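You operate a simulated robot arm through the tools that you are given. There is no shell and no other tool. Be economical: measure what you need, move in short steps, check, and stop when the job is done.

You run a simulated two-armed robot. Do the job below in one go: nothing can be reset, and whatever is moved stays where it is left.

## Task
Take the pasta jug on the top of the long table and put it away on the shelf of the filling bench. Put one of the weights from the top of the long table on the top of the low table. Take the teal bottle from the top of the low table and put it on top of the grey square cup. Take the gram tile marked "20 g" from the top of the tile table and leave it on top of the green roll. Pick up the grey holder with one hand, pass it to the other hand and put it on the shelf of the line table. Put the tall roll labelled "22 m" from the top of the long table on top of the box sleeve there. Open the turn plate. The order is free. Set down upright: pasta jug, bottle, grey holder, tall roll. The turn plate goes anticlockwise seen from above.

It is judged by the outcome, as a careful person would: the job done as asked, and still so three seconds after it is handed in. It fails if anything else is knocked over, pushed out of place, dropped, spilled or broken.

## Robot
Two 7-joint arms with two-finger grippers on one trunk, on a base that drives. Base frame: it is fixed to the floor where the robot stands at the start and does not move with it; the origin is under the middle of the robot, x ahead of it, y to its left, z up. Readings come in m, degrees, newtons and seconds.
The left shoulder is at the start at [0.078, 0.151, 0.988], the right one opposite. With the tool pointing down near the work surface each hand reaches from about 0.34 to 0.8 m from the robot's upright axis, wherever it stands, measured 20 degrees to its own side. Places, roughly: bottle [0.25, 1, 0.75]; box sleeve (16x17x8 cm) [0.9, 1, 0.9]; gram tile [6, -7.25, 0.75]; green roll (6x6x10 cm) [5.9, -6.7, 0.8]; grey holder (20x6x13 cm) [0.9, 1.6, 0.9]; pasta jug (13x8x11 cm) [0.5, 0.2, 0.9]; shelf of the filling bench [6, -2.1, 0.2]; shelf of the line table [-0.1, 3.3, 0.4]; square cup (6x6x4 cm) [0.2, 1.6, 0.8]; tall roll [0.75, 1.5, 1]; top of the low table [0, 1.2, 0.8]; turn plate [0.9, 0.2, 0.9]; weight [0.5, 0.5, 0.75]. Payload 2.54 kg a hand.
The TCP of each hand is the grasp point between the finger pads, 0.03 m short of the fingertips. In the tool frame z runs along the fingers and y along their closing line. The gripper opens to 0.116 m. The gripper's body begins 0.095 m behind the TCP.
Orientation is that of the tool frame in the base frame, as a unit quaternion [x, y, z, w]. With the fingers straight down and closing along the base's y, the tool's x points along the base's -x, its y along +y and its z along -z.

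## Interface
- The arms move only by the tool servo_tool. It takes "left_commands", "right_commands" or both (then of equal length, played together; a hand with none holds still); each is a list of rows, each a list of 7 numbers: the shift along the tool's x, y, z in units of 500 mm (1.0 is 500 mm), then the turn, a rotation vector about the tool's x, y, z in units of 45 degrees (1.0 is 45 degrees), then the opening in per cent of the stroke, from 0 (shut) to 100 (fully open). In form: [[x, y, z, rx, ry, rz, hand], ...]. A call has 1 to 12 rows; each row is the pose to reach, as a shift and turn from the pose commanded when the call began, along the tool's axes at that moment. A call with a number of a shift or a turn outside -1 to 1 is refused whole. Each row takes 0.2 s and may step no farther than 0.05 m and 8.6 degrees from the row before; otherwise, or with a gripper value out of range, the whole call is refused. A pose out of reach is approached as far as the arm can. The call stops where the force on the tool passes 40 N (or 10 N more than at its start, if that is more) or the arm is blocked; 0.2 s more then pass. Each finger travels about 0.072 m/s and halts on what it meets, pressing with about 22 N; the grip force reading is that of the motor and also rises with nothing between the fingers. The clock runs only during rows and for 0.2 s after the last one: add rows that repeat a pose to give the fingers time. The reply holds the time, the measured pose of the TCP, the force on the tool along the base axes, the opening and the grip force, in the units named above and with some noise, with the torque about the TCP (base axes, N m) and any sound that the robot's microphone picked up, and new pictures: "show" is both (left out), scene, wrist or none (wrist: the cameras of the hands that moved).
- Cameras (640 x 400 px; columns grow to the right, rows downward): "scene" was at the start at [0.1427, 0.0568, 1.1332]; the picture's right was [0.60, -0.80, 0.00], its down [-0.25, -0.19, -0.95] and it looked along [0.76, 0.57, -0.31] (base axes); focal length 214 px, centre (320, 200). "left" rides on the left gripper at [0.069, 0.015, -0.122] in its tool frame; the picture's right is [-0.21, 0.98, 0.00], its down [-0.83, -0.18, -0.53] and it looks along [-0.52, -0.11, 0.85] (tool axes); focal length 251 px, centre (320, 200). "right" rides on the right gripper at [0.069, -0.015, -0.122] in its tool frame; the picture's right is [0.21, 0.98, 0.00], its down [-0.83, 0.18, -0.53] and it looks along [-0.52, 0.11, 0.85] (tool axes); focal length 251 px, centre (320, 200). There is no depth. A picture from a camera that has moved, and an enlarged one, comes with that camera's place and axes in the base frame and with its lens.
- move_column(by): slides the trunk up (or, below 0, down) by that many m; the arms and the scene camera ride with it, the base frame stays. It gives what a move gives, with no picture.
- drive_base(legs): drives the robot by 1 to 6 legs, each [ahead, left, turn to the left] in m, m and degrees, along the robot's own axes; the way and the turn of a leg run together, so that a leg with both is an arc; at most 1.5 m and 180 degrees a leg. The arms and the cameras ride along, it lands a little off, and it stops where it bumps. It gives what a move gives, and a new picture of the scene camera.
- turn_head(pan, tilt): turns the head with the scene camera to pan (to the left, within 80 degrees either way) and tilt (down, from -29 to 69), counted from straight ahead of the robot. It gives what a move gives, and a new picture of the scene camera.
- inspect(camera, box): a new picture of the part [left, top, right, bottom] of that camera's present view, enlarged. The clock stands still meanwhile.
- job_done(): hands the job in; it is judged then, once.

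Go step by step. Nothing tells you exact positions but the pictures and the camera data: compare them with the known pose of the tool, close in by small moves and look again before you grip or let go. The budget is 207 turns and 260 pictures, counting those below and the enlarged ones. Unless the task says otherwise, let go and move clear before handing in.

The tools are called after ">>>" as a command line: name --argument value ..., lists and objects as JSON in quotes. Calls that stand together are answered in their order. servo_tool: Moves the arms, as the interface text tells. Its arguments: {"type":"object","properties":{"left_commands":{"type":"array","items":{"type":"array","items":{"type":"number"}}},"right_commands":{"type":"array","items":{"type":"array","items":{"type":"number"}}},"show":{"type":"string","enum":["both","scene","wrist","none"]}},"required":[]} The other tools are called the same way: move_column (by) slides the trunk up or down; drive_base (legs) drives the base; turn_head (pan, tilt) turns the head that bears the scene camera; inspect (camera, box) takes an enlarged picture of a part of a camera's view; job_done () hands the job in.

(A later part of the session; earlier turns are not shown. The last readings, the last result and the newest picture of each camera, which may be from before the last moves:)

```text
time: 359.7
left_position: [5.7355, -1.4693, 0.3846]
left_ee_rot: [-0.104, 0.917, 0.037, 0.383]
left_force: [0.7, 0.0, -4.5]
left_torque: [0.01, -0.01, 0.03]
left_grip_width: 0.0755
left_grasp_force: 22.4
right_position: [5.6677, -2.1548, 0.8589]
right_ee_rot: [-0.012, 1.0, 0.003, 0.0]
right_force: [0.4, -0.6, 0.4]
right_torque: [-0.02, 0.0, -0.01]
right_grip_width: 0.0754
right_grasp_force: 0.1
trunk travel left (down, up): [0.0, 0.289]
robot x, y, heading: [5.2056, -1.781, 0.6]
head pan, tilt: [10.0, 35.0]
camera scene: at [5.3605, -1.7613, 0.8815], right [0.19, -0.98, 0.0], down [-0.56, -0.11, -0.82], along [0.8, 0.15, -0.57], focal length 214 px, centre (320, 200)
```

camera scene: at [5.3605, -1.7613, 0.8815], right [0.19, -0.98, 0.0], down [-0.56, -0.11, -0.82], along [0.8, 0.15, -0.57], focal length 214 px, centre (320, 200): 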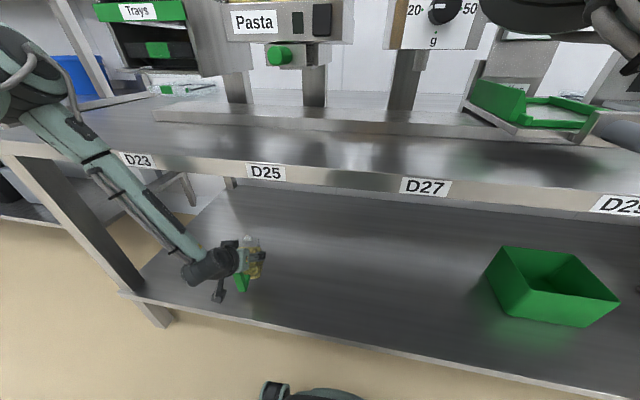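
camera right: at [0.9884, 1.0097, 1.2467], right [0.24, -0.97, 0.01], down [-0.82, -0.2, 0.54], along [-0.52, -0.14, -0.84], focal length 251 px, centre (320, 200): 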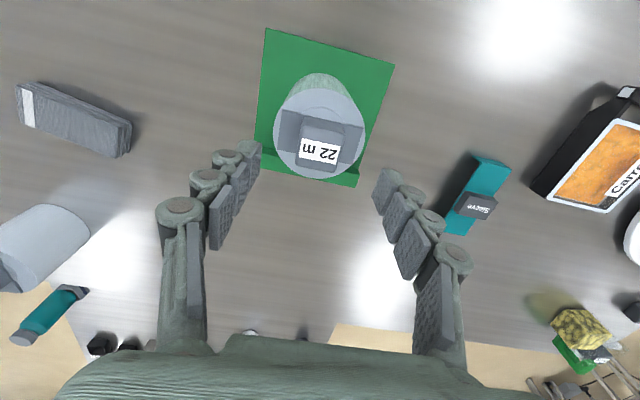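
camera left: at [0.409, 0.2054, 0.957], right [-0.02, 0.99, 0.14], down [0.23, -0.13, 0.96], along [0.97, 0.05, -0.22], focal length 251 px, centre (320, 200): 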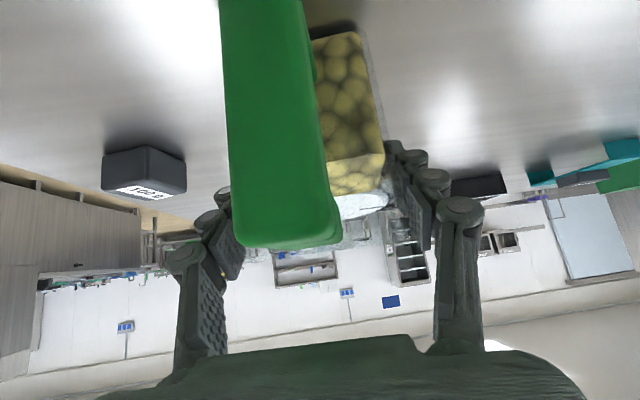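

>>> servo_tool --left_commands '[[0.005, -0.01, 0.067, 0, 0, 0, 50], [0.01, -0.02, 0.133, 0, 0, 0, 50], [0.014, -0.03, 0.2, 0, 0, 0, 50], [0.019, -0.04, 0.25, 0, 0, 0, 50]]' --right_commands '[[0.08, 0, 0, 0, 0, 0, 65], [0.16, 0, 0, 0, 0, 0, 65], [0.24, 0, 0, 0, 0, 0, 65], [0.3, 0, 0, 0, 0, 0, 65]]' --show "scene"

>>> inspect --camera "scene" --box '[120, 190, 360, 350]'

```text
time: 360.7
left_position: [5.7892, -1.4413, 0.3806]
left_ee_rot: [-0.104, 0.917, 0.037, 0.382]
left_force: [0.4, 1.0, -4.1]
left_torque: [0.01, -0.01, 0.0]
left_grip_width: 0.0755
left_grasp_force: 22.4
left hand out of reach, approached as far as the arm can: row 1, 2, 3, 4
right_position: [5.5176, -2.1636, 0.8575]
right_ee_rot: [-0.012, 1.0, 0.003, 0.0]
right_force: [0.5, -0.2, -0.2]
right_torque: [0.01, 0.02, -0.03]
right_grip_width: 0.0753
right_grasp_force: 0.2
right hand out of reach, approached as far as the arm can: row 1, 2, 3, 4
trunk travel left (down, up): [0.0, 0.289]
robot x, y, heading: [5.2037, -1.781, 0.9]
head pan, tilt: [10.0, 35.0]
camera scene: at [5.3606, -1.7613, 0.8815], right [0.19, -0.98, 0.0], down [-0.56, -0.11, -0.82], along [0.8, 0.15, -0.57], focal length 214 px, centre (320, 200)
```

scene: 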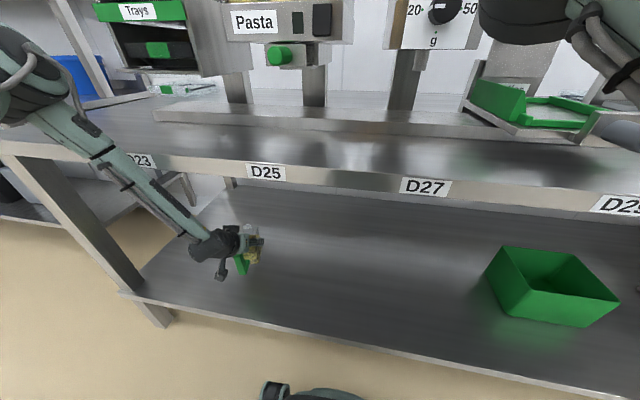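

```text
2.50 times, centred on (240, 270) of scene
camera zoom: at [5.3606, -1.7613, 0.8815], right [0.19, -0.98, 0.0], down [-0.56, -0.11, -0.82], along [0.8, 0.15, -0.57], focal length 536 px, centre (520, 25)
```

zoom: 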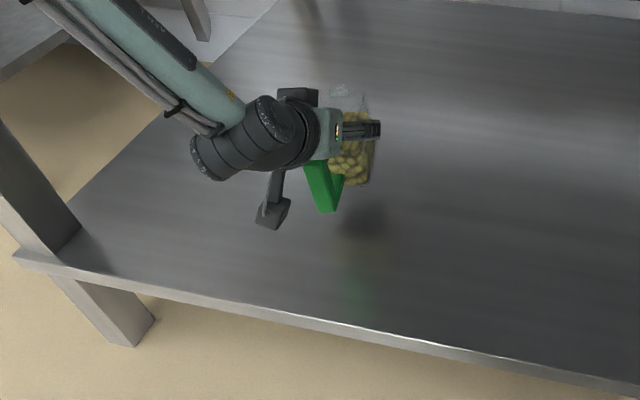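

The arm isn't getting lower with the elbow out to the left. I try lowering while moving the hand toward the robot's middle.

>>> servo_tool --left_commands '[[0.045, -0.05, 0.028, 0, 0, 0, 50], [0.09, -0.1, 0.056, 0, 0, 0, 50], [0.13, -0.15, 0.083, 0, 0, 0, 50], [0.174, -0.195, 0.111, 0, 0, 0, 50]]' --show "none"

```text
time: 361.7
left_position: [5.7786, -1.4815, 0.3942]
left_ee_rot: [-0.103, 0.917, 0.037, 0.384]
left_force: [-0.5, 0.3, -4.4]
left_torque: [-0.03, 0.0, 0.01]
left_grip_width: 0.0755
left_grasp_force: 22.1
left hand out of reach, approached as far as the arm can: row 1, 2, 3, 4
right_position: [5.5182, -2.1637, 0.8571]
right_ee_rot: [-0.013, 1.0, 0.003, 0.0]
right_force: [-0.2, -0.2, 0.3]
right_torque: [-0.03, 0.01, 0.02]
right_grip_width: 0.0755
right_grasp_force: 0.0
trunk travel left (down, up): [0.0, 0.289]
robot x, y, heading: [5.2084, -1.7813, 0.6]
head pan, tilt: [10.0, 35.0]
```

>>> servo_tool --left_commands '[[0, 0, 0, 0.105, 0, 0.104, 50], [0, 0, 0, 0.21, 0, 0.208, 50], [0, 0, 0, 0.315, 0, 0.3125, 50], [0, 0, 0, 0.42, 0, 0.417, 50], [0, 0, 0, 0.526, 0, 0.521, 50], [0, 0, 0, 0.631, 0, 0.625, 50], [0.047, 0, 0.047, 0.631, 0, 0.625, 50], [0.094, 0, 0.094, 0.631, 0, 0.625, 50], [0.13, 0, 0.13, 0.631, 0, 0.625, 50]]' --show "scene"

```text
time: 363.7
left_position: [5.7724, -1.4772, 0.3653]
left_ee_rot: [0.216, 0.896, -0.095, 0.376]
left_force: [-0.7, -0.5, -4.6]
left_torque: [-0.01, 0.0, 0.01]
left_grip_width: 0.0753
left_grasp_force: 21.4
left hand out of reach, approached as far as the arm can: row 8, 9
right_position: [5.5178, -2.1648, 0.858]
right_ee_rot: [-0.012, 1.0, 0.003, 0.0]
right_force: [0.8, 0.2, -0.2]
right_torque: [0.01, 0.02, 0.0]
right_grip_width: 0.0753
right_grasp_force: 0.1
trunk travel left (down, up): [0.0, 0.289]
robot x, y, heading: [5.2076, -1.7795, 0.7]
head pan, tilt: [10.0, 35.0]
camera scene: at [5.3605, -1.7613, 0.8815], right [0.19, -0.98, 0.0], down [-0.56, -0.11, -0.82], along [0.8, 0.15, -0.57], focal length 214 px, centre (320, 200)
```

scene: 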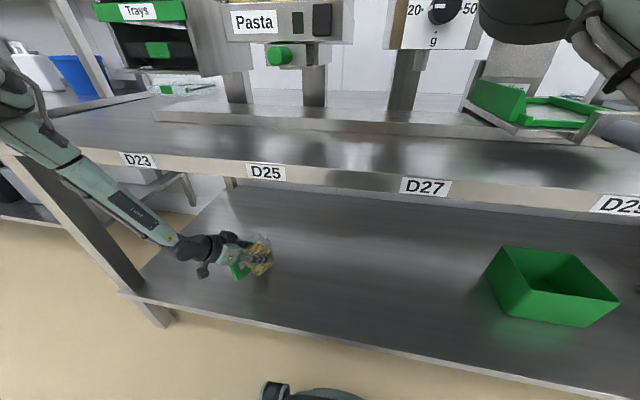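

Yawing helped a bit. I stretch the arm out: back the base 0.2 m and extend the hand forward, then down.

>>> drive_base --legs '[[-0.2, 0, 0]]'

>>> servo_tool --left_commands '[[-0.05, 0.037, 0.051, 0, 0, 0, 50], [-0.1, 0.073, 0.101, 0, 0, 0, 50], [-0.15, 0.11, 0.152, 0, 0, 0, 50], [-0.2, 0.146, 0.202, 0, 0, 0, 50], [-0.25, 0.183, 0.253, 0, 0, 0, 50], [-0.207, 0.183, 0.295, 0, 0, 0, 50], [-0.164, 0.183, 0.337, 0, 0, 0, 50], [-0.135, 0.183, 0.365, 0, 0, 0, 50]]' --show "scene"

```text
time: 365.3
left_position: [5.5685, -1.4822, 0.3664]
left_ee_rot: [0.217, 0.896, -0.095, 0.377]
left_force: [-0.3, 0.3, -4.9]
left_torque: [-0.02, -0.01, -0.01]
left_grip_width: 0.0756
left_grasp_force: 22.5
right_position: [5.3131, -2.1679, 0.8566]
right_ee_rot: [-0.01, 1.0, 0.004, -0.001]
right_force: [-0.2, 0.3, -0.9]
right_torque: [0.01, -0.01, 0.03]
right_grip_width: 0.0756
right_grasp_force: 0.1
trunk travel left (down, up): [0.0, 0.289]
robot x, y, heading: [5.0047, -1.7832, 0.7]
head pan, tilt: [10.0, 35.0]
camera scene: at [5.1577, -1.7643, 0.8815], right [0.19, -0.98, 0.0], down [-0.56, -0.11, -0.82], along [0.8, 0.15, -0.57], focal length 214 px, centre (320, 200)
```

scene: 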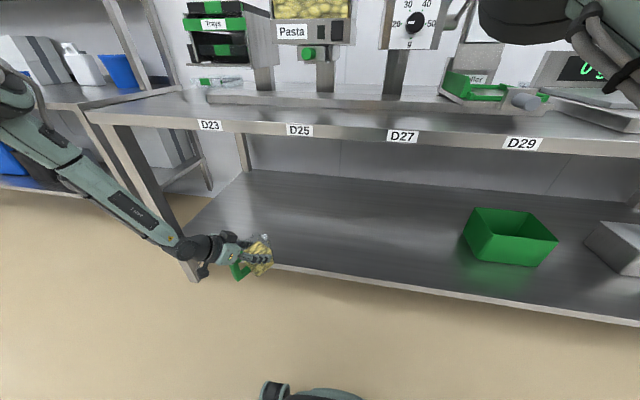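

```text
time: 367.1
left_position: [5.6672, -1.4985, 0.4198]
left_ee_rot: [0.216, 0.896, -0.094, 0.376]
left_force: [0.2, -1.2, -3.7]
left_torque: [-0.03, 0.01, 0.01]
left_grip_width: 0.0757
left_grasp_force: 22.1
left hand out of reach, approached as far as the arm can: row 1, 2, 3, 4, 5, 6, 7, 8
right_position: [5.3142, -2.1666, 0.857]
right_ee_rot: [-0.011, 1.0, 0.004, -0.001]
right_force: [-1.4, -0.2, 0.4]
right_torque: [0.01, -0.01, 0.01]
right_grip_width: 0.0754
right_grasp_force: 0.0
trunk travel left (down, up): [0.0, 0.289]
robot x, y, heading: [5.0085, -1.7833, 0.9]
head pan, tilt: [10.0, 35.0]
camera scene: at [5.1577, -1.7643, 0.8815], right [0.19, -0.98, 0.0], down [-0.56, -0.11, -0.82], along [0.8, 0.15, -0.57], focal length 214 px, centre (320, 200)
```

scene: 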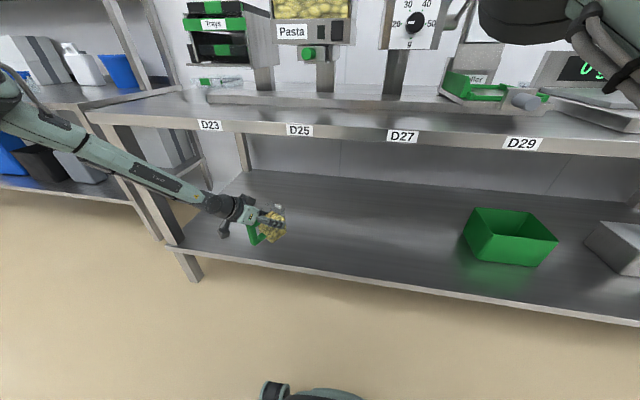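

Joint limits hold the elbow up. The right arm earlier reached low when the hand was nearer the middle with zero yaw, so I mirror that: back out, raise, re-centre, then lower again.

>>> drive_base --legs '[[-0.25, 0, 0]]'

>>> servo_tool --left_commands '[[-0.0286, -0.0474, -0.056, -0.0556, 0, -0.0544, 50], [-0.057, -0.095, -0.112, -0.111, 0, -0.109, 50], [-0.086, -0.142, -0.168, -0.167, 0, -0.163, 50], [-0.1145, -0.19, -0.224, -0.2225, 0, -0.2175, 50], [-0.143, -0.237, -0.28, -0.278, 0, -0.272, 50], [-0.172, -0.284, -0.336, -0.334, 0, -0.326, 50], [-0.2, -0.332, -0.392, -0.389, 0, -0.381, 50], [-0.229, -0.379, -0.448, -0.445, 0, -0.435, 50]]' --show "none"

>>> servo_tool --left_commands '[[0.046, -0.002, 0.067, 0, 0, 0, 50], [0.092, -0.004, 0.134, 0, 0, 0, 50], [0.139, -0.007, 0.2, 0, 0, 0, 50], [0.185, -0.009, 0.267, 0, 0, 0, 50], [0.231, -0.011, 0.334, 0, 0, 0, 50], [0.277, -0.013, 0.401, 0, 0, 0, 50], [0.323, -0.016, 0.468, 0, 0, 0, 50], [0.37, -0.018, 0.535, 0, 0, 0, 50], [0.416, -0.02, 0.602, 0, 0, 0, 50]]' --show "scene"

```text
time: 368.9
left_position: [5.4245, -1.5009, 0.4198]
left_ee_rot: [0.213, 0.897, -0.091, 0.377]
left_force: [0.0, -0.2, -4.1]
left_torque: [-0.03, 0.01, 0.03]
left_grip_width: 0.0755
left_grasp_force: 22.3
right_position: [5.0735, -2.1697, 0.8574]
right_ee_rot: [-0.013, 1.0, 0.004, 0.0]
right_force: [0.0, -0.1, -0.2]
right_torque: [0.01, 0.04, 0.01]
right_grip_width: 0.0752
right_grasp_force: 0.0
trunk travel left (down, up): [0.0, 0.289]
robot x, y, heading: [4.7651, -1.7855, 0.7]
head pan, tilt: [10.0, 35.0]
camera scene: at [4.9161, -1.767, 0.8815], right [0.19, -0.98, 0.0], down [-0.56, -0.11, -0.82], along [0.8, 0.15, -0.57], focal length 214 px, centre (320, 200)
```

scene: 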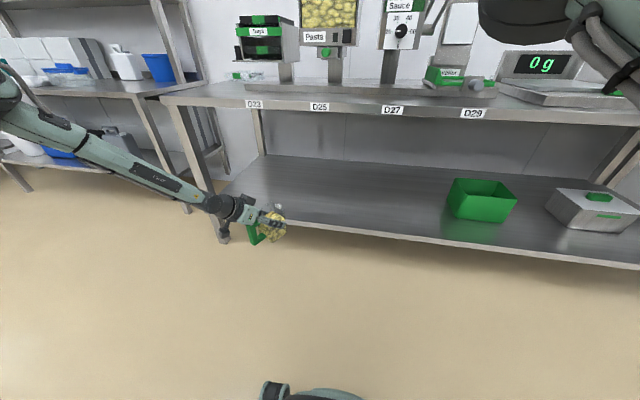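

```text
time: 370.7
left_position: [5.2681, -1.6324, 0.6613]
left_ee_rot: [-0.009, 0.922, 0.002, 0.387]
left_force: [0.6, 0.6, -3.9]
left_torque: [0.0, -0.01, 0.01]
left_grip_width: 0.0756
left_grasp_force: 21.4
right_position: [5.0733, -2.169, 0.8581]
right_ee_rot: [-0.013, 1.0, 0.003, 0.0]
right_force: [0.9, 0.4, 0.2]
right_torque: [0.01, 0.03, 0.03]
right_grip_width: 0.0753
right_grasp_force: 0.0
trunk travel left (down, up): [0.0, 0.289]
robot x, y, heading: [4.7569, -1.7856, 0.7]
head pan, tilt: [10.0, 35.0]
```

```text
time: 372.7
left_position: [5.3163, -1.5721, 0.4245]
left_ee_rot: [-0.008, 0.923, 0.0, 0.386]
left_force: [0.5, -0.3, -4.4]
left_torque: [0.03, -0.01, -0.02]
left_grip_width: 0.0756
left_grasp_force: 22.2
left hand out of reach, approached as far as the arm can: row 5, 6, 7, 8, 9
right_position: [5.0738, -2.17, 0.858]
right_ee_rot: [-0.012, 1.0, 0.003, 0.0]
right_force: [0.0, -0.7, -1.3]
right_torque: [0.05, -0.01, 0.0]
right_grip_width: 0.0753
right_grasp_force: 0.1
trunk travel left (down, up): [0.0, 0.289]
robot x, y, heading: [4.7636, -1.7825, 0.9]
head pan, tilt: [10.0, 35.0]
camera scene: at [4.916, -1.7671, 0.8815], right [0.19, -0.98, 0.0], down [-0.56, -0.11, -0.82], along [0.8, 0.15, -0.57], focal length 214 px, centre (320, 200)
```

scene: 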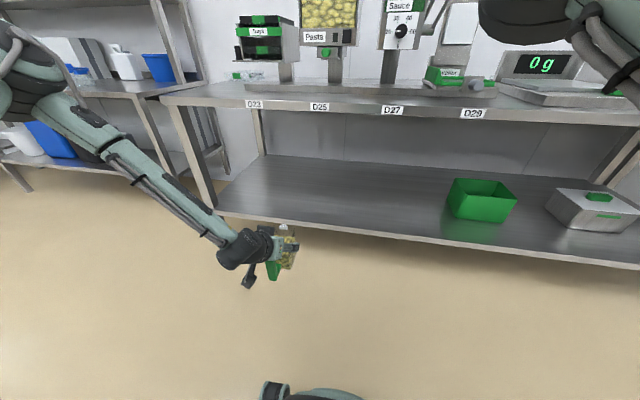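

Still blocked. I try to get the elbow to drop as it did with the right arm: raise the hand to shoulder height, cross to the middle with yaw −45°, then swing back to straight ahead.

>>> servo_tool --left_commands '[[-0.03, -0.042, -0.071, 0.079, 0, 0.078, 50], [-0.059, -0.084, -0.143, 0.158, 0, 0.156, 50], [-0.089, -0.125, -0.214, 0.238, 0, 0.233, 50], [-0.118, -0.167, -0.285, 0.317, 0, 0.311, 50], [-0.148, -0.209, -0.357, 0.396, 0, 0.389, 50], [-0.177, -0.251, -0.428, 0.475, 0, 0.467, 50], [-0.207, -0.292, -0.499, 0.555, 0, 0.544, 50], [-0.236, -0.334, -0.571, 0.634, 0, 0.622, 50], [-0.266, -0.376, -0.642, 0.713, 0, 0.7, 50]]' --show "scene"

```text
time: 374.7
left_position: [5.1767, -1.7602, 0.7425]
left_ee_rot: [0.346, 0.854, -0.146, 0.359]
left_force: [0.3, -0.2, -3.6]
left_torque: [0.0, -0.01, 0.0]
left_grip_width: 0.0755
left_grasp_force: 22.1
left hand out of reach, approached as far as the arm can: row 6
right_position: [5.0736, -2.1695, 0.8574]
right_ee_rot: [-0.013, 1.0, 0.004, 0.0]
right_force: [-0.2, 0.2, 0.0]
right_torque: [0.05, -0.02, -0.02]
right_grip_width: 0.0756
right_grasp_force: 0.0
trunk travel left (down, up): [0.0, 0.289]
robot x, y, heading: [4.7591, -1.7868, 1.1]
head pan, tilt: [10.0, 35.0]
camera scene: at [4.9161, -1.7671, 0.8814], right [0.19, -0.98, 0.0], down [-0.56, -0.11, -0.82], along [0.8, 0.15, -0.57], focal length 214 px, centre (320, 200)
```

scene: 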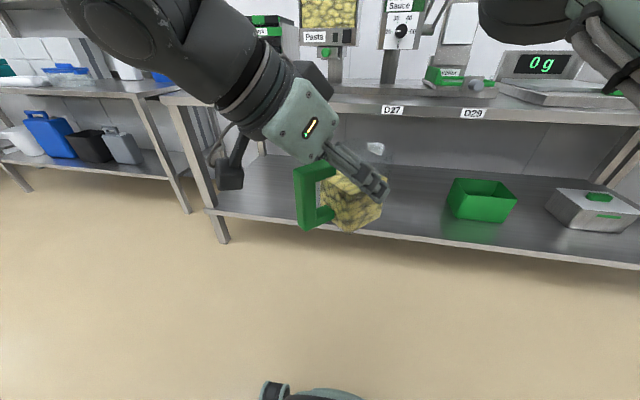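

>>> servo_tool --left_commands '[[0.035, 0.07, 0.032, -0.119, 0, -0.116, 50], [0.069, 0.14, 0.064, -0.238, 0, -0.233, 50], [0.104, 0.21, 0.096, -0.357, 0, -0.349, 50], [0.139, 0.279, 0.128, -0.476, 0, -0.465, 50], [0.173, 0.349, 0.16, -0.595, 0, -0.582, 50], [0.208, 0.419, 0.192, -0.714, 0, -0.698, 50], [0.275, 0.419, 0.258, -0.714, 0, -0.698, 50], [0.342, 0.419, 0.324, -0.714, 0, -0.698, 50], [0.409, 0.419, 0.39, -0.714, 0, -0.698, 50], [0.476, 0.419, 0.456, -0.714, 0, -0.698, 50], [0.543, 0.419, 0.522, -0.714, 0, -0.698, 50], [0.61, 0.419, 0.588, -0.714, 0, -0.698, 50]]' --show "scene"

```text
time: 377.3
left_position: [5.3119, -1.5591, 0.414]
left_ee_rot: [-0.008, 0.922, 0.002, 0.387]
left_force: [-0.2, -0.7, -3.5]
left_torque: [0.02, 0.0, 0.03]
left_grip_width: 0.0755
left_grasp_force: 21.9
left hand out of reach, approached as far as the arm can: row 10, 11, 12
right_position: [5.0748, -2.1691, 0.8575]
right_ee_rot: [-0.012, 1.0, 0.004, 0.0]
right_force: [0.5, -0.1, 0.1]
right_torque: [-0.03, -0.01, 0.01]
right_grip_width: 0.0753
right_grasp_force: 0.1
trunk travel left (down, up): [0.0, 0.289]
robot x, y, heading: [4.7606, -1.7845, 0.8]
head pan, tilt: [10.0, 35.0]
camera scene: at [4.916, -1.7671, 0.8815], right [0.19, -0.98, 0.0], down [-0.56, -0.11, -0.82], along [0.8, 0.15, -0.57], focal length 214 px, centre (320, 200)
```

scene: 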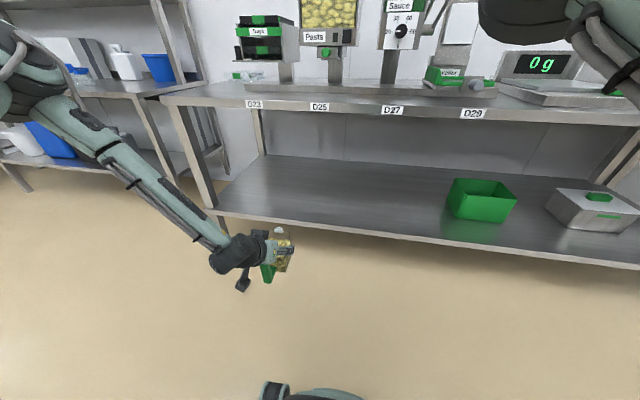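

Same limit. The right elbow flipped when its hand was folded in close with a flatter pitch, then pushed forward; I mirror exactly that (the jug leans only 15° for a moment).

>>> servo_tool --left_commands '[[-0.031, -0.041, -0.071, 0.073, -0.029, 0.055, 50], [-0.062, -0.081, -0.142, 0.145, -0.057, 0.11, 50], [-0.093, -0.122, -0.213, 0.218, -0.086, 0.164, 50], [-0.124, -0.162, -0.284, 0.291, -0.115, 0.219, 50], [-0.155, -0.203, -0.355, 0.364, -0.144, 0.274, 50], [-0.185, -0.243, -0.427, 0.436, -0.172, 0.329, 50], [-0.216, -0.284, -0.498, 0.509, -0.201, 0.384, 50], [-0.247, -0.324, -0.569, 0.582, -0.23, 0.439, 50], [-0.278, -0.365, -0.64, 0.655, -0.259, 0.493, 50], [-0.309, -0.405, -0.711, 0.727, -0.287, 0.548, 50], [-0.34, -0.446, -0.782, 0.8, -0.316, 0.603, 50]]' --show "none"

>>> servo_tool --left_commands '[[0, 0, 0.07, 0, 0, 0, 50], [0, 0, 0.14, 0, 0, 0, 50], [0, 0, 0.21, 0, 0, 0, 50], [0, 0, 0.27, 0, 0, 0, 50]]' --show "scene"

```text
time: 379.7
left_position: [5.1569, -1.7862, 0.815]
left_ee_rot: [0.324, 0.801, -0.189, 0.467]
left_force: [0.2, 0.2, -3.1]
left_torque: [0.03, 0.02, 0.01]
left_grip_width: 0.0756
left_grasp_force: 22.6
left hand out of reach, approached as far as the arm can: row 5, 6, 7, 8, 9, 10, 11
right_position: [5.0732, -2.1698, 0.8575]
right_ee_rot: [-0.012, 1.0, 0.003, 0.0]
right_force: [0.2, 0.7, 0.1]
right_torque: [-0.04, 0.02, -0.01]
right_grip_width: 0.0753
right_grasp_force: 0.1
trunk travel left (down, up): [0.0, 0.289]
robot x, y, heading: [4.7576, -1.7855, 1.0]
head pan, tilt: [10.0, 35.0]
```

```text
time: 380.7
left_position: [5.2448, -1.8651, 0.7493]
left_ee_rot: [0.323, 0.801, -0.19, 0.467]
left_force: [-0.5, 0.7, -3.5]
left_torque: [0.04, 0.03, 0.03]
left_grip_width: 0.0757
left_grasp_force: 21.5
right_position: [5.0744, -2.1693, 0.8573]
right_ee_rot: [-0.014, 1.0, 0.003, 0.0]
right_force: [-0.4, -0.5, -0.5]
right_torque: [-0.05, -0.02, 0.0]
right_grip_width: 0.0755
right_grasp_force: 0.0
trunk travel left (down, up): [0.0, 0.289]
robot x, y, heading: [4.7593, -1.7882, 1.2]
head pan, tilt: [10.0, 35.0]
camera scene: at [4.916, -1.7671, 0.8815], right [0.19, -0.98, 0.0], down [-0.56, -0.11, -0.82], along [0.8, 0.15, -0.57], focal length 214 px, centre (320, 200)
```

scene: 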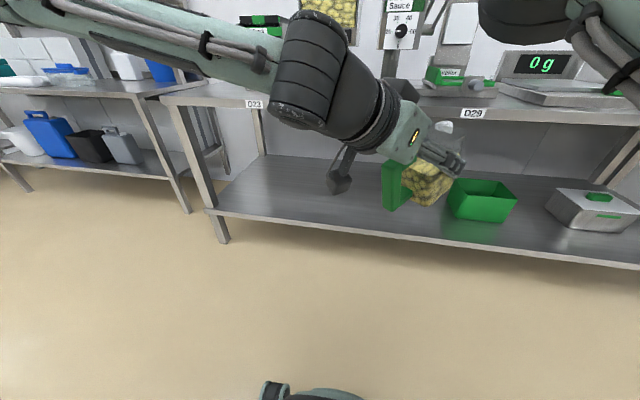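

>>> servo_tool --left_commands '[[0.004, 0.044, -0.077, 0, 0.037, 0, 50], [0.008, 0.088, -0.154, 0, 0.074, 0, 50], [0.012, 0.131, -0.231, 0, 0.111, 0, 50], [0.016, 0.175, -0.308, 0, 0.148, 0, 50], [0.02, 0.219, -0.384, 0, 0.185, 0, 50], [0.024, 0.263, -0.461, 0, 0.222, 0, 50], [0.028, 0.306, -0.538, 0, 0.259, 0, 50], [0.032, 0.35, -0.615, 0, 0.296, 0, 50], [0.036, 0.394, -0.692, 0, 0.333, 0, 50]]' --show "scene"

```text
time: 382.7
left_position: [5.1595, -1.5055, 0.9005]
left_ee_rot: [0.347, 0.854, -0.146, 0.359]
left_force: [-0.3, -0.9, -4.2]
left_torque: [-0.02, 0.01, -0.01]
left_grip_width: 0.0756
left_grasp_force: 21.8
right_position: [5.0731, -2.1694, 0.8572]
right_ee_rot: [-0.013, 1.0, 0.003, 0.0]
right_force: [-0.3, -1.1, 0.2]
right_torque: [0.0, 0.01, -0.01]
right_grip_width: 0.0756
right_grasp_force: 0.0
trunk travel left (down, up): [0.0, 0.289]
robot x, y, heading: [4.7625, -1.7848, 0.6]
head pan, tilt: [10.0, 35.0]
camera scene: at [4.916, -1.767, 0.8815], right [0.19, -0.98, 0.0], down [-0.56, -0.11, -0.82], along [0.8, 0.15, -0.57], focal length 214 px, centre (320, 200)
```

scene: 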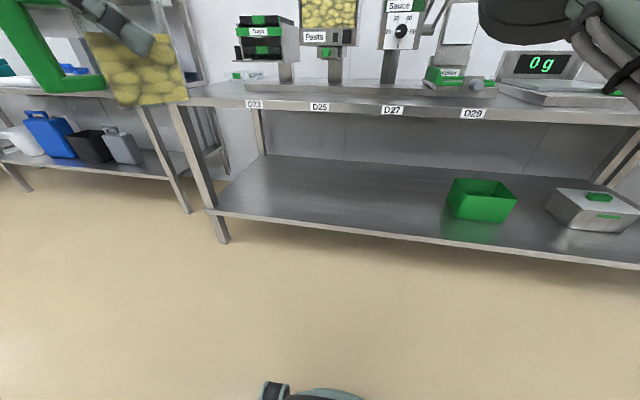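

>>> servo_tool --left_commands '[[-0.019, -0.059, 0.057, 0, -0.05, 0, 50], [-0.038, -0.118, 0.114, 0, -0.1, 0, 50], [-0.058, -0.177, 0.171, 0, -0.15, 0, 50], [-0.077, -0.236, 0.228, 0, -0.2, 0, 50], [-0.096, -0.295, 0.285, 0, -0.25, 0, 50], [-0.115, -0.354, 0.342, 0, -0.3, 0, 50], [-0.135, -0.414, 0.4, 0, -0.333, 0, 50]]' --show "none"

>>> servo_tool --left_commands '[[0, -0.007, 0.07, 0, 0, 0, 50], [0, -0.007, 0.14, 0, 0, 0, 50], [0, -0.007, 0.21, 0, 0, 0, 50], [0, -0.007, 0.27, 0, 0, 0, 50]]' --show "scene"

```text
time: 384.3
left_position: [5.1579, -1.7906, 0.8121]
left_ee_rot: [0.323, 0.801, -0.189, 0.467]
left_force: [0.5, 0.3, -3.2]
left_torque: [0.03, 0.05, -0.02]
left_grip_width: 0.0756
left_grasp_force: 21.8
left hand out of reach, approached as far as the arm can: row 7
right_position: [5.0743, -2.1691, 0.8569]
right_ee_rot: [-0.013, 1.0, 0.004, -0.001]
right_force: [-0.5, 0.9, -0.4]
right_torque: [0.02, 0.0, -0.01]
right_grip_width: 0.0753
right_grasp_force: 0.1
trunk travel left (down, up): [0.0, 0.289]
robot x, y, heading: [4.7628, -1.7843, 1.0]
head pan, tilt: [10.0, 35.0]
```

```text
time: 385.3
left_position: [5.2418, -1.8717, 0.7492]
left_ee_rot: [0.323, 0.801, -0.189, 0.466]
left_force: [1.0, 0.4, -3.3]
left_torque: [0.04, 0.07, -0.08]
left_grip_width: 0.0758
left_grasp_force: 22.0
right_position: [5.0748, -2.1693, 0.8563]
right_ee_rot: [-0.013, 1.0, 0.003, -0.002]
right_force: [1.3, 0.5, -0.1]
right_torque: [-0.04, 0.13, 0.01]
right_grip_width: 0.0755
right_grasp_force: 0.1
trunk travel left (down, up): [0.0, 0.289]
robot x, y, heading: [4.7617, -1.7859, 1.0]
head pan, tilt: [10.0, 35.0]
camera scene: at [4.9171, -1.7668, 0.881], right [0.19, -0.98, 0.0], down [-0.57, -0.11, -0.82], along [0.8, 0.15, -0.58], focal length 214 px, centre (320, 200)
```

scene: 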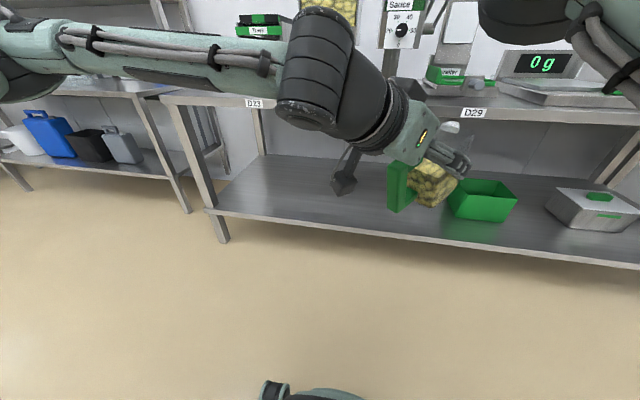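

The elbow has come down somewhat. I continue mirroring: swing to straight ahead, then lower.

>>> servo_tool --left_commands '[[0.0216, 0.0719, -0.0371, -0.1236, 0, -0.072, 50], [0.0431, 0.1437, -0.0743, -0.2471, 0, -0.144, 50], [0.0647, 0.2156, -0.1114, -0.3707, 0, -0.216, 50], [0.0863, 0.2874, -0.1486, -0.4943, 0, -0.288, 50], [0.1079, 0.3593, -0.1857, -0.6179, 0, -0.36, 50], [0.1294, 0.4311, -0.2229, -0.7414, 0, -0.432, 50], [0.151, 0.503, -0.26, -0.865, 0, -0.504, 50]]' --show "none"

>>> servo_tool --left_commands '[[0.06, -0.01, 0.046, 0, 0, 0, 50], [0.12, -0.02, 0.092, 0, 0, 0, 50], [0.18, -0.03, 0.138, 0, 0, 0, 50], [0.24, -0.04, 0.184, 0, 0, 0, 50], [0.3, -0.05, 0.23, 0, 0, 0, 50], [0.36, -0.06, 0.276, 0, 0, 0, 50], [0.42, -0.07, 0.323, 0, 0, 0, 50], [0.48, -0.08, 0.369, 0, 0, 0, 50]]' --show "scene"

```text
time: 386.9
left_position: [5.3056, -1.5881, 0.7445]
left_ee_rot: [-0.011, 0.865, 0.0, 0.502]
left_force: [1.1, 0.1, -4.3]
left_torque: [0.01, 0.03, 0.02]
left_grip_width: 0.0757
left_grasp_force: 21.7
right_position: [5.0744, -2.17, 0.8585]
right_ee_rot: [-0.012, 1.0, 0.004, 0.0]
right_force: [-0.1, -0.1, -0.1]
right_torque: [0.02, -0.01, 0.02]
right_grip_width: 0.0754
right_grasp_force: 0.2
trunk travel left (down, up): [0.0, 0.289]
robot x, y, heading: [4.7587, -1.7875, 1.2]
head pan, tilt: [10.0, 35.0]
```

```text
time: 388.7
left_position: [5.3479, -1.5976, 0.4895]
left_ee_rot: [-0.01, 0.865, -0.002, 0.502]
left_force: [-0.1, -0.4, -2.8]
left_torque: [0.02, 0.06, -0.03]
left_grip_width: 0.0758
left_grasp_force: 21.7
left hand out of reach, approached as far as the arm can: row 7, 8
right_position: [5.0736, -2.1694, 0.8574]
right_ee_rot: [-0.012, 1.0, 0.004, 0.0]
right_force: [-0.6, 0.4, 0.0]
right_torque: [0.01, -0.01, -0.02]
right_grip_width: 0.0755
right_grasp_force: 0.1
trunk travel left (down, up): [0.0, 0.289]
robot x, y, heading: [4.76, -1.7833, 0.9]
head pan, tilt: [10.0, 35.0]
camera scene: at [4.916, -1.7671, 0.8815], right [0.19, -0.98, 0.0], down [-0.56, -0.11, -0.82], along [0.8, 0.15, -0.57], focal length 214 px, centre (320, 200)
```

scene: 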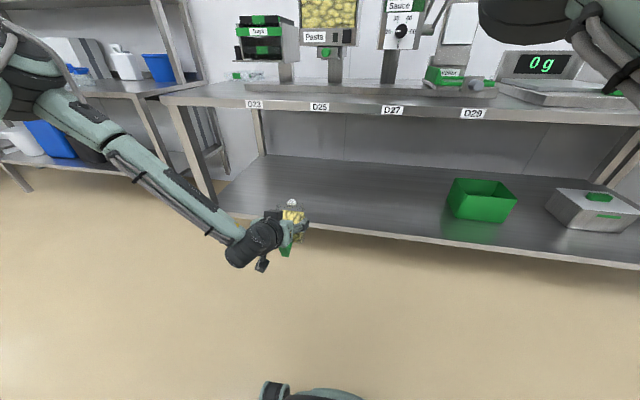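

The elbow-up limit stays when reaching ahead. I test whether the left arm gets lower when reaching out to its side (bench would then be on the robot's left).

>>> servo_tool --left_commands '[[0.022, 0.067, -0.038, -0.088, 0.035, -0.068, 50], [0.044, 0.133, -0.077, -0.177, 0.07, -0.136, 50], [0.067, 0.2, -0.115, -0.265, 0.105, -0.203, 50], [0.089, 0.267, -0.154, -0.353, 0.14, -0.271, 50], [0.111, 0.333, -0.192, -0.442, 0.176, -0.339, 50], [0.133, 0.4, -0.231, -0.53, 0.211, -0.407, 50], [0.156, 0.467, -0.269, -0.618, 0.246, -0.474, 50], [0.178, 0.533, -0.308, -0.707, 0.281, -0.542, 50], [0.2, 0.6, -0.346, -0.795, 0.316, -0.61, 50]]' --show "none"

>>> servo_tool --left_commands '[[0.039, 0.035, 0.056, -0.066, 0, -0.066, 50], [0.078, 0.071, 0.111, -0.131, 0, -0.131, 50], [0.117, 0.106, 0.167, -0.197, 0, -0.197, 50], [0.155, 0.141, 0.222, -0.262, 0, -0.262, 50], [0.194, 0.177, 0.278, -0.328, 0, -0.328, 50], [0.233, 0.212, 0.333, -0.393, 0, -0.393, 50]]' --show "scene"

```text
time: 390.7
left_position: [5.1375, -1.3054, 0.4874]
left_ee_rot: [-0.364, 0.85, 0.144, 0.352]
left_force: [0.2, 0.2, -4.4]
left_torque: [-0.01, -0.02, -0.01]
left_grip_width: 0.0756
left_grasp_force: 21.9
right_position: [5.0743, -2.1701, 0.8568]
right_ee_rot: [-0.012, 1.0, 0.004, 0.001]
right_force: [0.2, -0.1, 0.3]
right_torque: [0.04, 0.01, 0.01]
right_grip_width: 0.0754
right_grasp_force: 0.2
trunk travel left (down, up): [0.0, 0.289]
robot x, y, heading: [4.7595, -1.7841, 1.0]
head pan, tilt: [10.0, 35.0]
```

```text
time: 392.1
left_position: [5.0854, -1.2082, 0.2849]
left_ee_rot: [-0.538, 0.753, 0.218, 0.311]
left_force: [0.3, 0.0, -3.7]
left_torque: [-0.04, 0.0, -0.03]
left_grip_width: 0.0753
left_grasp_force: 22.0
right_position: [5.0735, -2.1695, 0.8575]
right_ee_rot: [-0.013, 1.0, 0.003, 0.0]
right_force: [0.1, -0.1, -0.3]
right_torque: [0.02, -0.03, 0.0]
right_grip_width: 0.0752
right_grasp_force: 0.1
trunk travel left (down, up): [0.0, 0.289]
robot x, y, heading: [4.7589, -1.7854, 1.0]
head pan, tilt: [10.0, 35.0]
camera scene: at [4.9159, -1.7669, 0.8817], right [0.19, -0.98, 0.0], down [-0.56, -0.11, -0.82], along [0.8, 0.15, -0.57], focal length 214 px, centre (320, 200)
```

scene: 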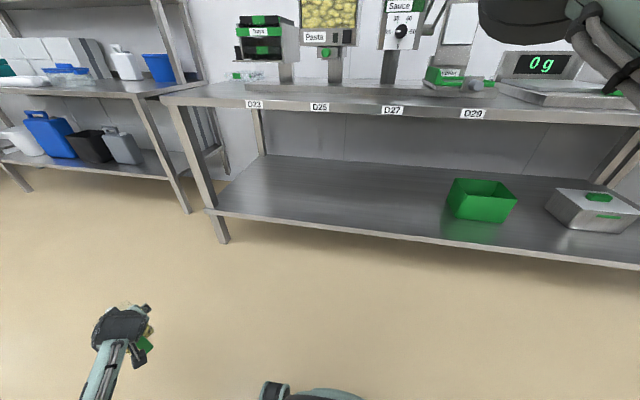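

That works: TCP z 0.285 is reachable to the left side. I raise the jug a little and turn the base so this side faces the shelf, bringing the jug in over the shelf.

>>> servo_tool --left_commands '[[-0.05, 0, -0.05, 0, 0, 0, 50], [-0.1, 0, -0.1, 0, 0, 0, 50]]' --show "none"

>>> drive_base --legs '[[0, 0, -66], [-0.143, 0.4, 0]]'

>>> turn_head --pan 60 --tilt 40

```text
time: 392.7
left_position: [5.0662, -1.1962, 0.3619]
left_ee_rot: [-0.521, 0.76, 0.246, 0.3]
left_force: [0.1, -0.9, -4.0]
left_torque: [0.01, 0.02, -0.01]
left_grip_width: 0.0758
left_grasp_force: 22.0
right_position: [5.0737, -2.1736, 0.8607]
right_ee_rot: [-0.013, 1.0, 0.007, 0.001]
right_force: [-0.5, -0.8, 0.6]
right_torque: [-0.03, 0.03, 0.01]
right_grip_width: 0.0758
right_grasp_force: 0.1
trunk travel left (down, up): [0.0, 0.289]
robot x, y, heading: [4.7633, -1.7876, 0.6]
head pan, tilt: [10.0, 35.0]
```

```text
time: 400.0
left_position: [5.7258, -1.4949, 0.3679]
left_ee_rot: [-0.042, 0.919, 0.043, 0.39]
left_force: [-0.7, 0.1, -3.8]
left_torque: [-0.01, 0.0, 0.0]
left_grip_width: 0.0756
left_grasp_force: 21.8
right_position: [4.8448, -1.922, 0.8585]
right_ee_rot: [0.519, 0.855, 0.005, 0.003]
right_force: [-1.3, 0.0, 0.2]
right_torque: [0.01, -0.01, 0.0]
right_grip_width: 0.0753
right_grasp_force: 0.0
trunk travel left (down, up): [0.0, 0.289]
robot x, y, heading: [5.0635, -1.4706, -63.1]
head pan, tilt: [10.0, 35.0]
camera scene: at [5.1383, -1.6033, 0.8846], right [-0.8, -0.6, -0.01], down [-0.34, 0.46, -0.82], along [0.49, -0.65, -0.57], focal length 214 px, centre (320, 200)
```

scene: 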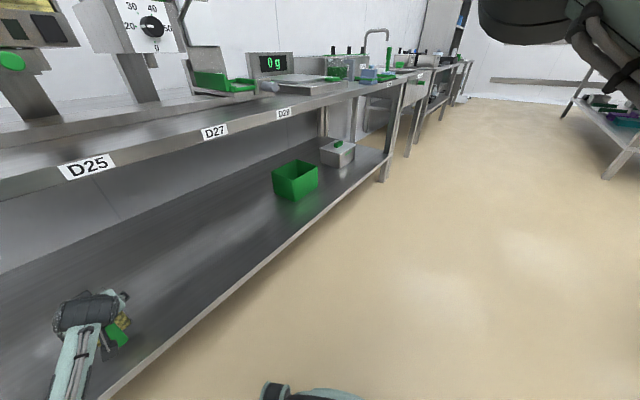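

```text
time: 401.2
left_position: [5.7293, -1.4939, 0.3615]
left_ee_rot: [-0.04, 0.919, 0.042, 0.39]
left_force: [0.1, -0.8, -3.8]
left_torque: [-0.01, 0.04, 0.0]
left_grip_width: 0.0753
left_grasp_force: 21.9
right_position: [4.8497, -1.9206, 0.8583]
right_ee_rot: [0.519, 0.855, 0.002, 0.002]
right_force: [-0.3, -0.7, 0.2]
right_torque: [-0.01, -0.02, -0.03]
right_grip_width: 0.0754
right_grasp_force: 0.0
trunk travel left (down, up): [0.0, 0.289]
robot x, y, heading: [5.0588, -1.4714, -63.3]
head pan, tilt: [60.0, 40.0]
camera scene: at [5.1741, -1.5363, 0.8736], right [-0.06, -1.0, 0.0], down [-0.64, 0.04, -0.77], along [0.76, -0.04, -0.64], focal length 214 px, centre (320, 200)
```

scene: 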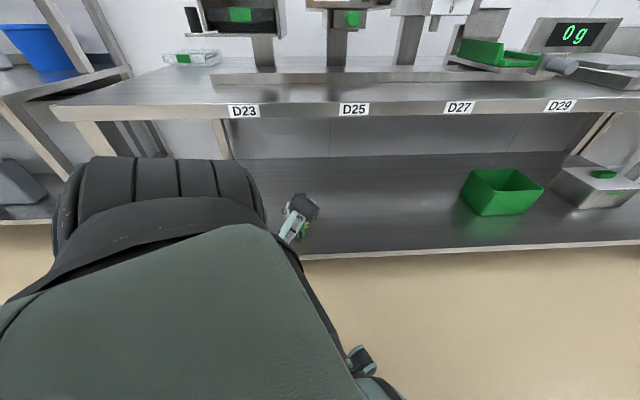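

The jug is over the shelf's front. I move it further in, level it, and lower.

>>> servo_tool --left_commands '[[0, -0.005, 0.05, 0, 0, -0.03, 50], [0.002, -0.011, 0.1, 0, 0, -0.06, 50], [0.003, -0.017, 0.155, 0, 0, -0.081, 50]]' --show "wrist"

>>> inspect --camera "scene" --box '[240, 150, 420, 280]'

```text
time: 402.2
left_position: [5.7973, -1.4726, 0.3221]
left_ee_rot: [-0.058, 0.908, 0.051, 0.411]
left_force: [3.4, 0.5, 7.1]
left_torque: [-0.36, 0.1, 0.09]
left_grip_width: 0.0758
left_grasp_force: 22.1
right_position: [4.8474, -1.9204, 0.8537]
right_ee_rot: [0.519, 0.855, 0.003, 0.002]
right_force: [-0.7, -0.8, 0.9]
right_torque: [0.02, -0.01, -0.01]
right_grip_width: 0.0753
right_grasp_force: 0.1
trunk travel left (down, up): [0.0, 0.289]
robot x, y, heading: [5.0571, -1.4729, -63.1]
head pan, tilt: [60.0, 40.0]
stopped in row 3 (left hand): the arm was blocked; the commanded pose is now the measured one
camera left: at [5.6601, -1.48, 0.3503], right [0.0, 0.98, 0.21], down [0.17, -0.2, 0.96], along [0.99, 0.04, -0.17], focal length 251 px, centre (320, 200)
```

left: 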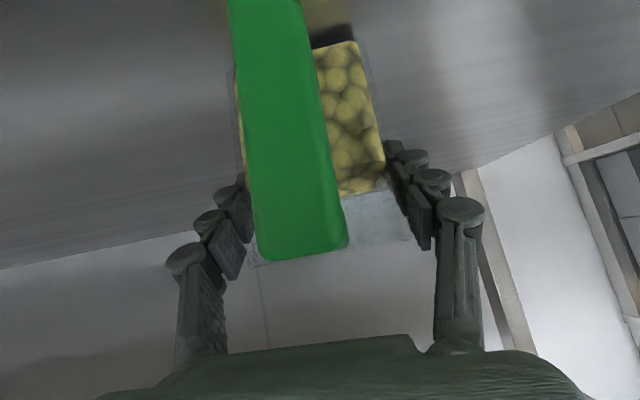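

```text
3.08 times, centred on (330, 215) of scene
camera zoom: at [5.1724, -1.5369, 0.8715], right [-0.05, -1.0, 0.0], down [-0.64, 0.04, -0.77], along [0.77, -0.04, -0.64], focal length 660 px, centre (289, 154)
```

zoom: 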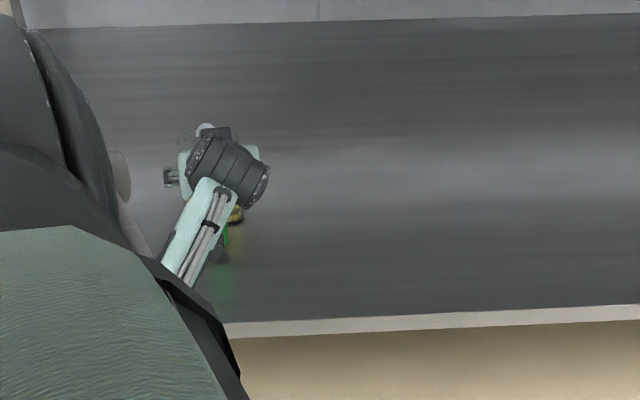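

The jug touched with a slight tilt, probably the forearm leaning on the shelf edge. I lift a bit, level the jug, raise the trunk, and lower again.

>>> servo_tool --left_commands '[[-0.045, 0, -0.039, 0, 0, 0, 50], [-0.045, 0, -0.039, 0, 0.078, -0.093, 50], [-0.045, 0, -0.039, 0, 0.078, -0.093, 50]]' --show "none"

>>> move_column --by 0.08

>>> servo_tool --left_commands '[[0.043, 0, 0.042, 0, 0, 0, 50], [0.086, 0, 0.084, 0, 0, 0, 50], [0.114, 0, 0.112, 0, 0, 0, 50]]' --show "wrist"

```text
time: 403.0
left_position: [5.7992, -1.4669, 0.3554]
left_ee_rot: [-0.088, 0.918, 0.043, 0.385]
left_force: [-0.4, 0.4, -4.3]
left_torque: [-0.02, 0.01, 0.02]
left_grip_width: 0.0755
left_grasp_force: 22.8
right_position: [4.8481, -1.92, 0.8585]
right_ee_rot: [0.52, 0.854, 0.002, 0.002]
right_force: [0.2, -0.2, -0.2]
right_torque: [0.04, -0.03, -0.02]
right_grip_width: 0.0752
right_grasp_force: 0.1
trunk travel left (down, up): [0.0, 0.289]
robot x, y, heading: [5.0609, -1.4742, -63.1]
head pan, tilt: [60.0, 40.0]
```

```text
time: 404.2
left_position: [5.794, -1.4753, 0.4278]
left_ee_rot: [-0.092, 0.92, 0.034, 0.379]
left_force: [0.2, 0.6, -4.5]
left_torque: [0.02, 0.01, 0.0]
left_grip_width: 0.0755
left_grasp_force: 22.4
right_position: [4.8491, -1.9208, 0.9369]
right_ee_rot: [0.519, 0.855, 0.003, 0.001]
right_force: [1.1, 0.0, 0.3]
right_torque: [0.0, -0.01, 0.01]
right_grip_width: 0.0753
right_grasp_force: 0.1
trunk travel left (down, up): [-0.08, 0.209]
robot x, y, heading: [5.0577, -1.4718, -62.9]
head pan, tilt: [60.0, 40.0]
```

```text
time: 405.0
left_position: [5.7905, -1.4785, 0.3474]
left_ee_rot: [-0.092, 0.92, 0.034, 0.38]
left_force: [-0.6, 0.4, -4.0]
left_torque: [0.02, 0.01, 0.02]
left_grip_width: 0.0757
left_grasp_force: 21.7
right_position: [4.8492, -1.9217, 0.9377]
right_ee_rot: [0.52, 0.854, 0.003, 0.003]
right_force: [0.4, 0.2, -0.6]
right_torque: [-0.02, 0.0, -0.01]
right_grip_width: 0.0754
right_grasp_force: 0.1
trunk travel left (down, up): [-0.08, 0.209]
robot x, y, heading: [5.056, -1.4704, -63.1]
head pan, tilt: [60.0, 40.0]
camera left: at [5.6559, -1.4899, 0.3857], right [-0.04, 0.99, 0.14], down [0.24, -0.13, 0.96], along [0.97, 0.07, -0.23], focal length 251 px, centre (320, 200)
```

left: 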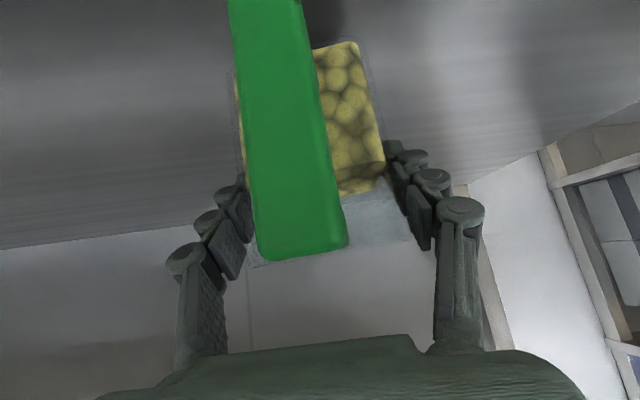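

>>> servo_tool --left_commands '[[0.0114, 0, 0.0112, 0, 0, 0, 50], [0.0228, 0, 0.0224, 0, 0, 0, 50], [0.0342, 0, 0.0336, 0, 0, 0, 50], [0.0456, 0, 0.0448, 0, 0, 0, 50], [0.053, 0, 0.052, 0, 0, 0, 50]]' --show "none"

```text
time: 406.2
left_position: [5.7931, -1.4788, 0.3149]
left_ee_rot: [-0.092, 0.919, 0.032, 0.383]
left_force: [2.5, -0.9, 15.1]
left_torque: [0.08, -0.31, -0.04]
left_grip_width: 0.0757
left_grasp_force: 22.3
right_position: [4.8479, -1.9208, 0.9374]
right_ee_rot: [0.519, 0.855, 0.003, 0.002]
right_force: [0.7, -0.6, 0.6]
right_torque: [0.04, -0.01, 0.02]
right_grip_width: 0.0754
right_grasp_force: 0.0
trunk travel left (down, up): [-0.08, 0.209]
robot x, y, heading: [5.0559, -1.4716, -63.3]
head pan, tilt: [60.0, 40.0]
```

The jug rests on the shelf, level. I open and back out along the approach line.

>>> servo_tool --left_commands '[[-0.002, 0, -0.002, 0, 0, 0, 60], [-0.002, 0, -0.002, 0, 0, 0, 70], [-0.002, 0, -0.002, 0, 0, 0, 85], [-0.002, 0, -0.002, 0, 0, 0, 100], [-0.002, 0, -0.002, 0, 0, 0, 100], [-0.002, 0, -0.05, 0, 0, 0, 100], [-0.002, 0, -0.11, 0, 0, 0, 100], [-0.002, 0, -0.18, 0, 0, 0, 100], [-0.002, 0, -0.25, 0, 0, 0, 100], [-0.002, 0, -0.32, 0, 0, 0, 100]]' --show "wrist"

```text
time: 408.3
left_position: [5.7623, -1.4669, 0.4761]
left_ee_rot: [-0.078, 0.886, 0.062, 0.453]
left_force: [0.6, 0.5, 0.2]
left_torque: [0.02, -0.03, 0.01]
left_grip_width: 0.1162
left_grasp_force: 0.1
right_position: [4.8474, -1.9215, 0.9379]
right_ee_rot: [0.519, 0.855, 0.003, 0.002]
right_force: [0.7, 0.7, -0.6]
right_torque: [0.01, 0.03, 0.0]
right_grip_width: 0.0753
right_grasp_force: 0.1
trunk travel left (down, up): [-0.08, 0.209]
robot x, y, heading: [5.0607, -1.4721, -63.0]
head pan, tilt: [60.0, 40.0]
stopped in row 10 (left hand): the arm was blocked; the commanded pose is now the measured one
camera left: at [5.6234, -1.4792, 0.4907], right [-0.06, 0.98, 0.21], down [0.09, -0.2, 0.97], along [0.99, 0.08, -0.07], focal length 251 px, centre (320, 200)
```

left: 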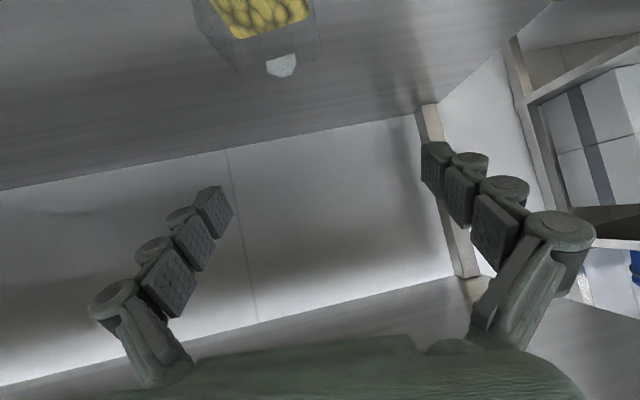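

The hand is now free above the jug, which stands upright. I drive straight back out.

>>> drive_base --legs '[[-0.16, -0.31, 0]]'

>>> inspect --camera "scene" --box '[200, 120, 480, 280]'

```text
time: 411.8
left_position: [5.4161, -1.466, 0.4755]
left_ee_rot: [-0.077, 0.886, 0.061, 0.453]
left_force: [-0.4, -0.5, -1.3]
left_torque: [0.04, -0.16, 0.01]
left_grip_width: 0.116
left_grasp_force: 0.0
right_position: [4.5028, -1.9209, 0.9372]
right_ee_rot: [0.519, 0.855, 0.003, 0.001]
right_force: [0.1, 1.0, -0.6]
right_torque: [0.01, 0.02, -0.03]
right_grip_width: 0.0756
right_grasp_force: 0.0
trunk travel left (down, up): [-0.08, 0.209]
robot x, y, heading: [4.7101, -1.4688, -63.0]
head pan, tilt: [60.0, 40.0]
camera scene: at [4.8271, -1.5356, 0.954], right [-0.06, -1.0, 0.0], down [-0.64, 0.04, -0.77], along [0.76, -0.04, -0.64], focal length 214 px, centre (320, 200)
```

scene: 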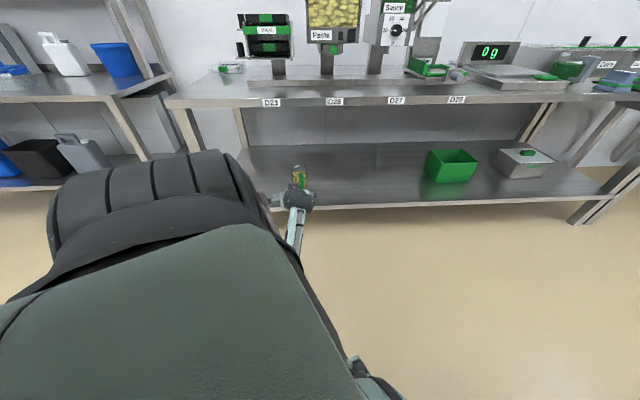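

```text
2.29 times, centred on (340, 200) of scene
camera zoom: at [4.8271, -1.5356, 0.954], right [-0.06, -1.0, 0.0], down [-0.64, 0.04, -0.77], along [0.76, -0.04, -0.64], focal length 490 px, centre (274, 200)
```

zoom: 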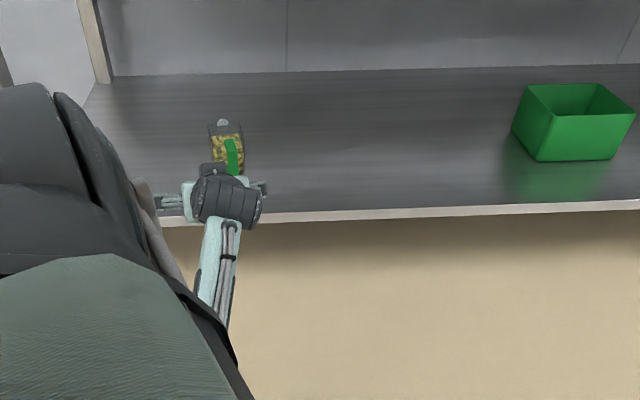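

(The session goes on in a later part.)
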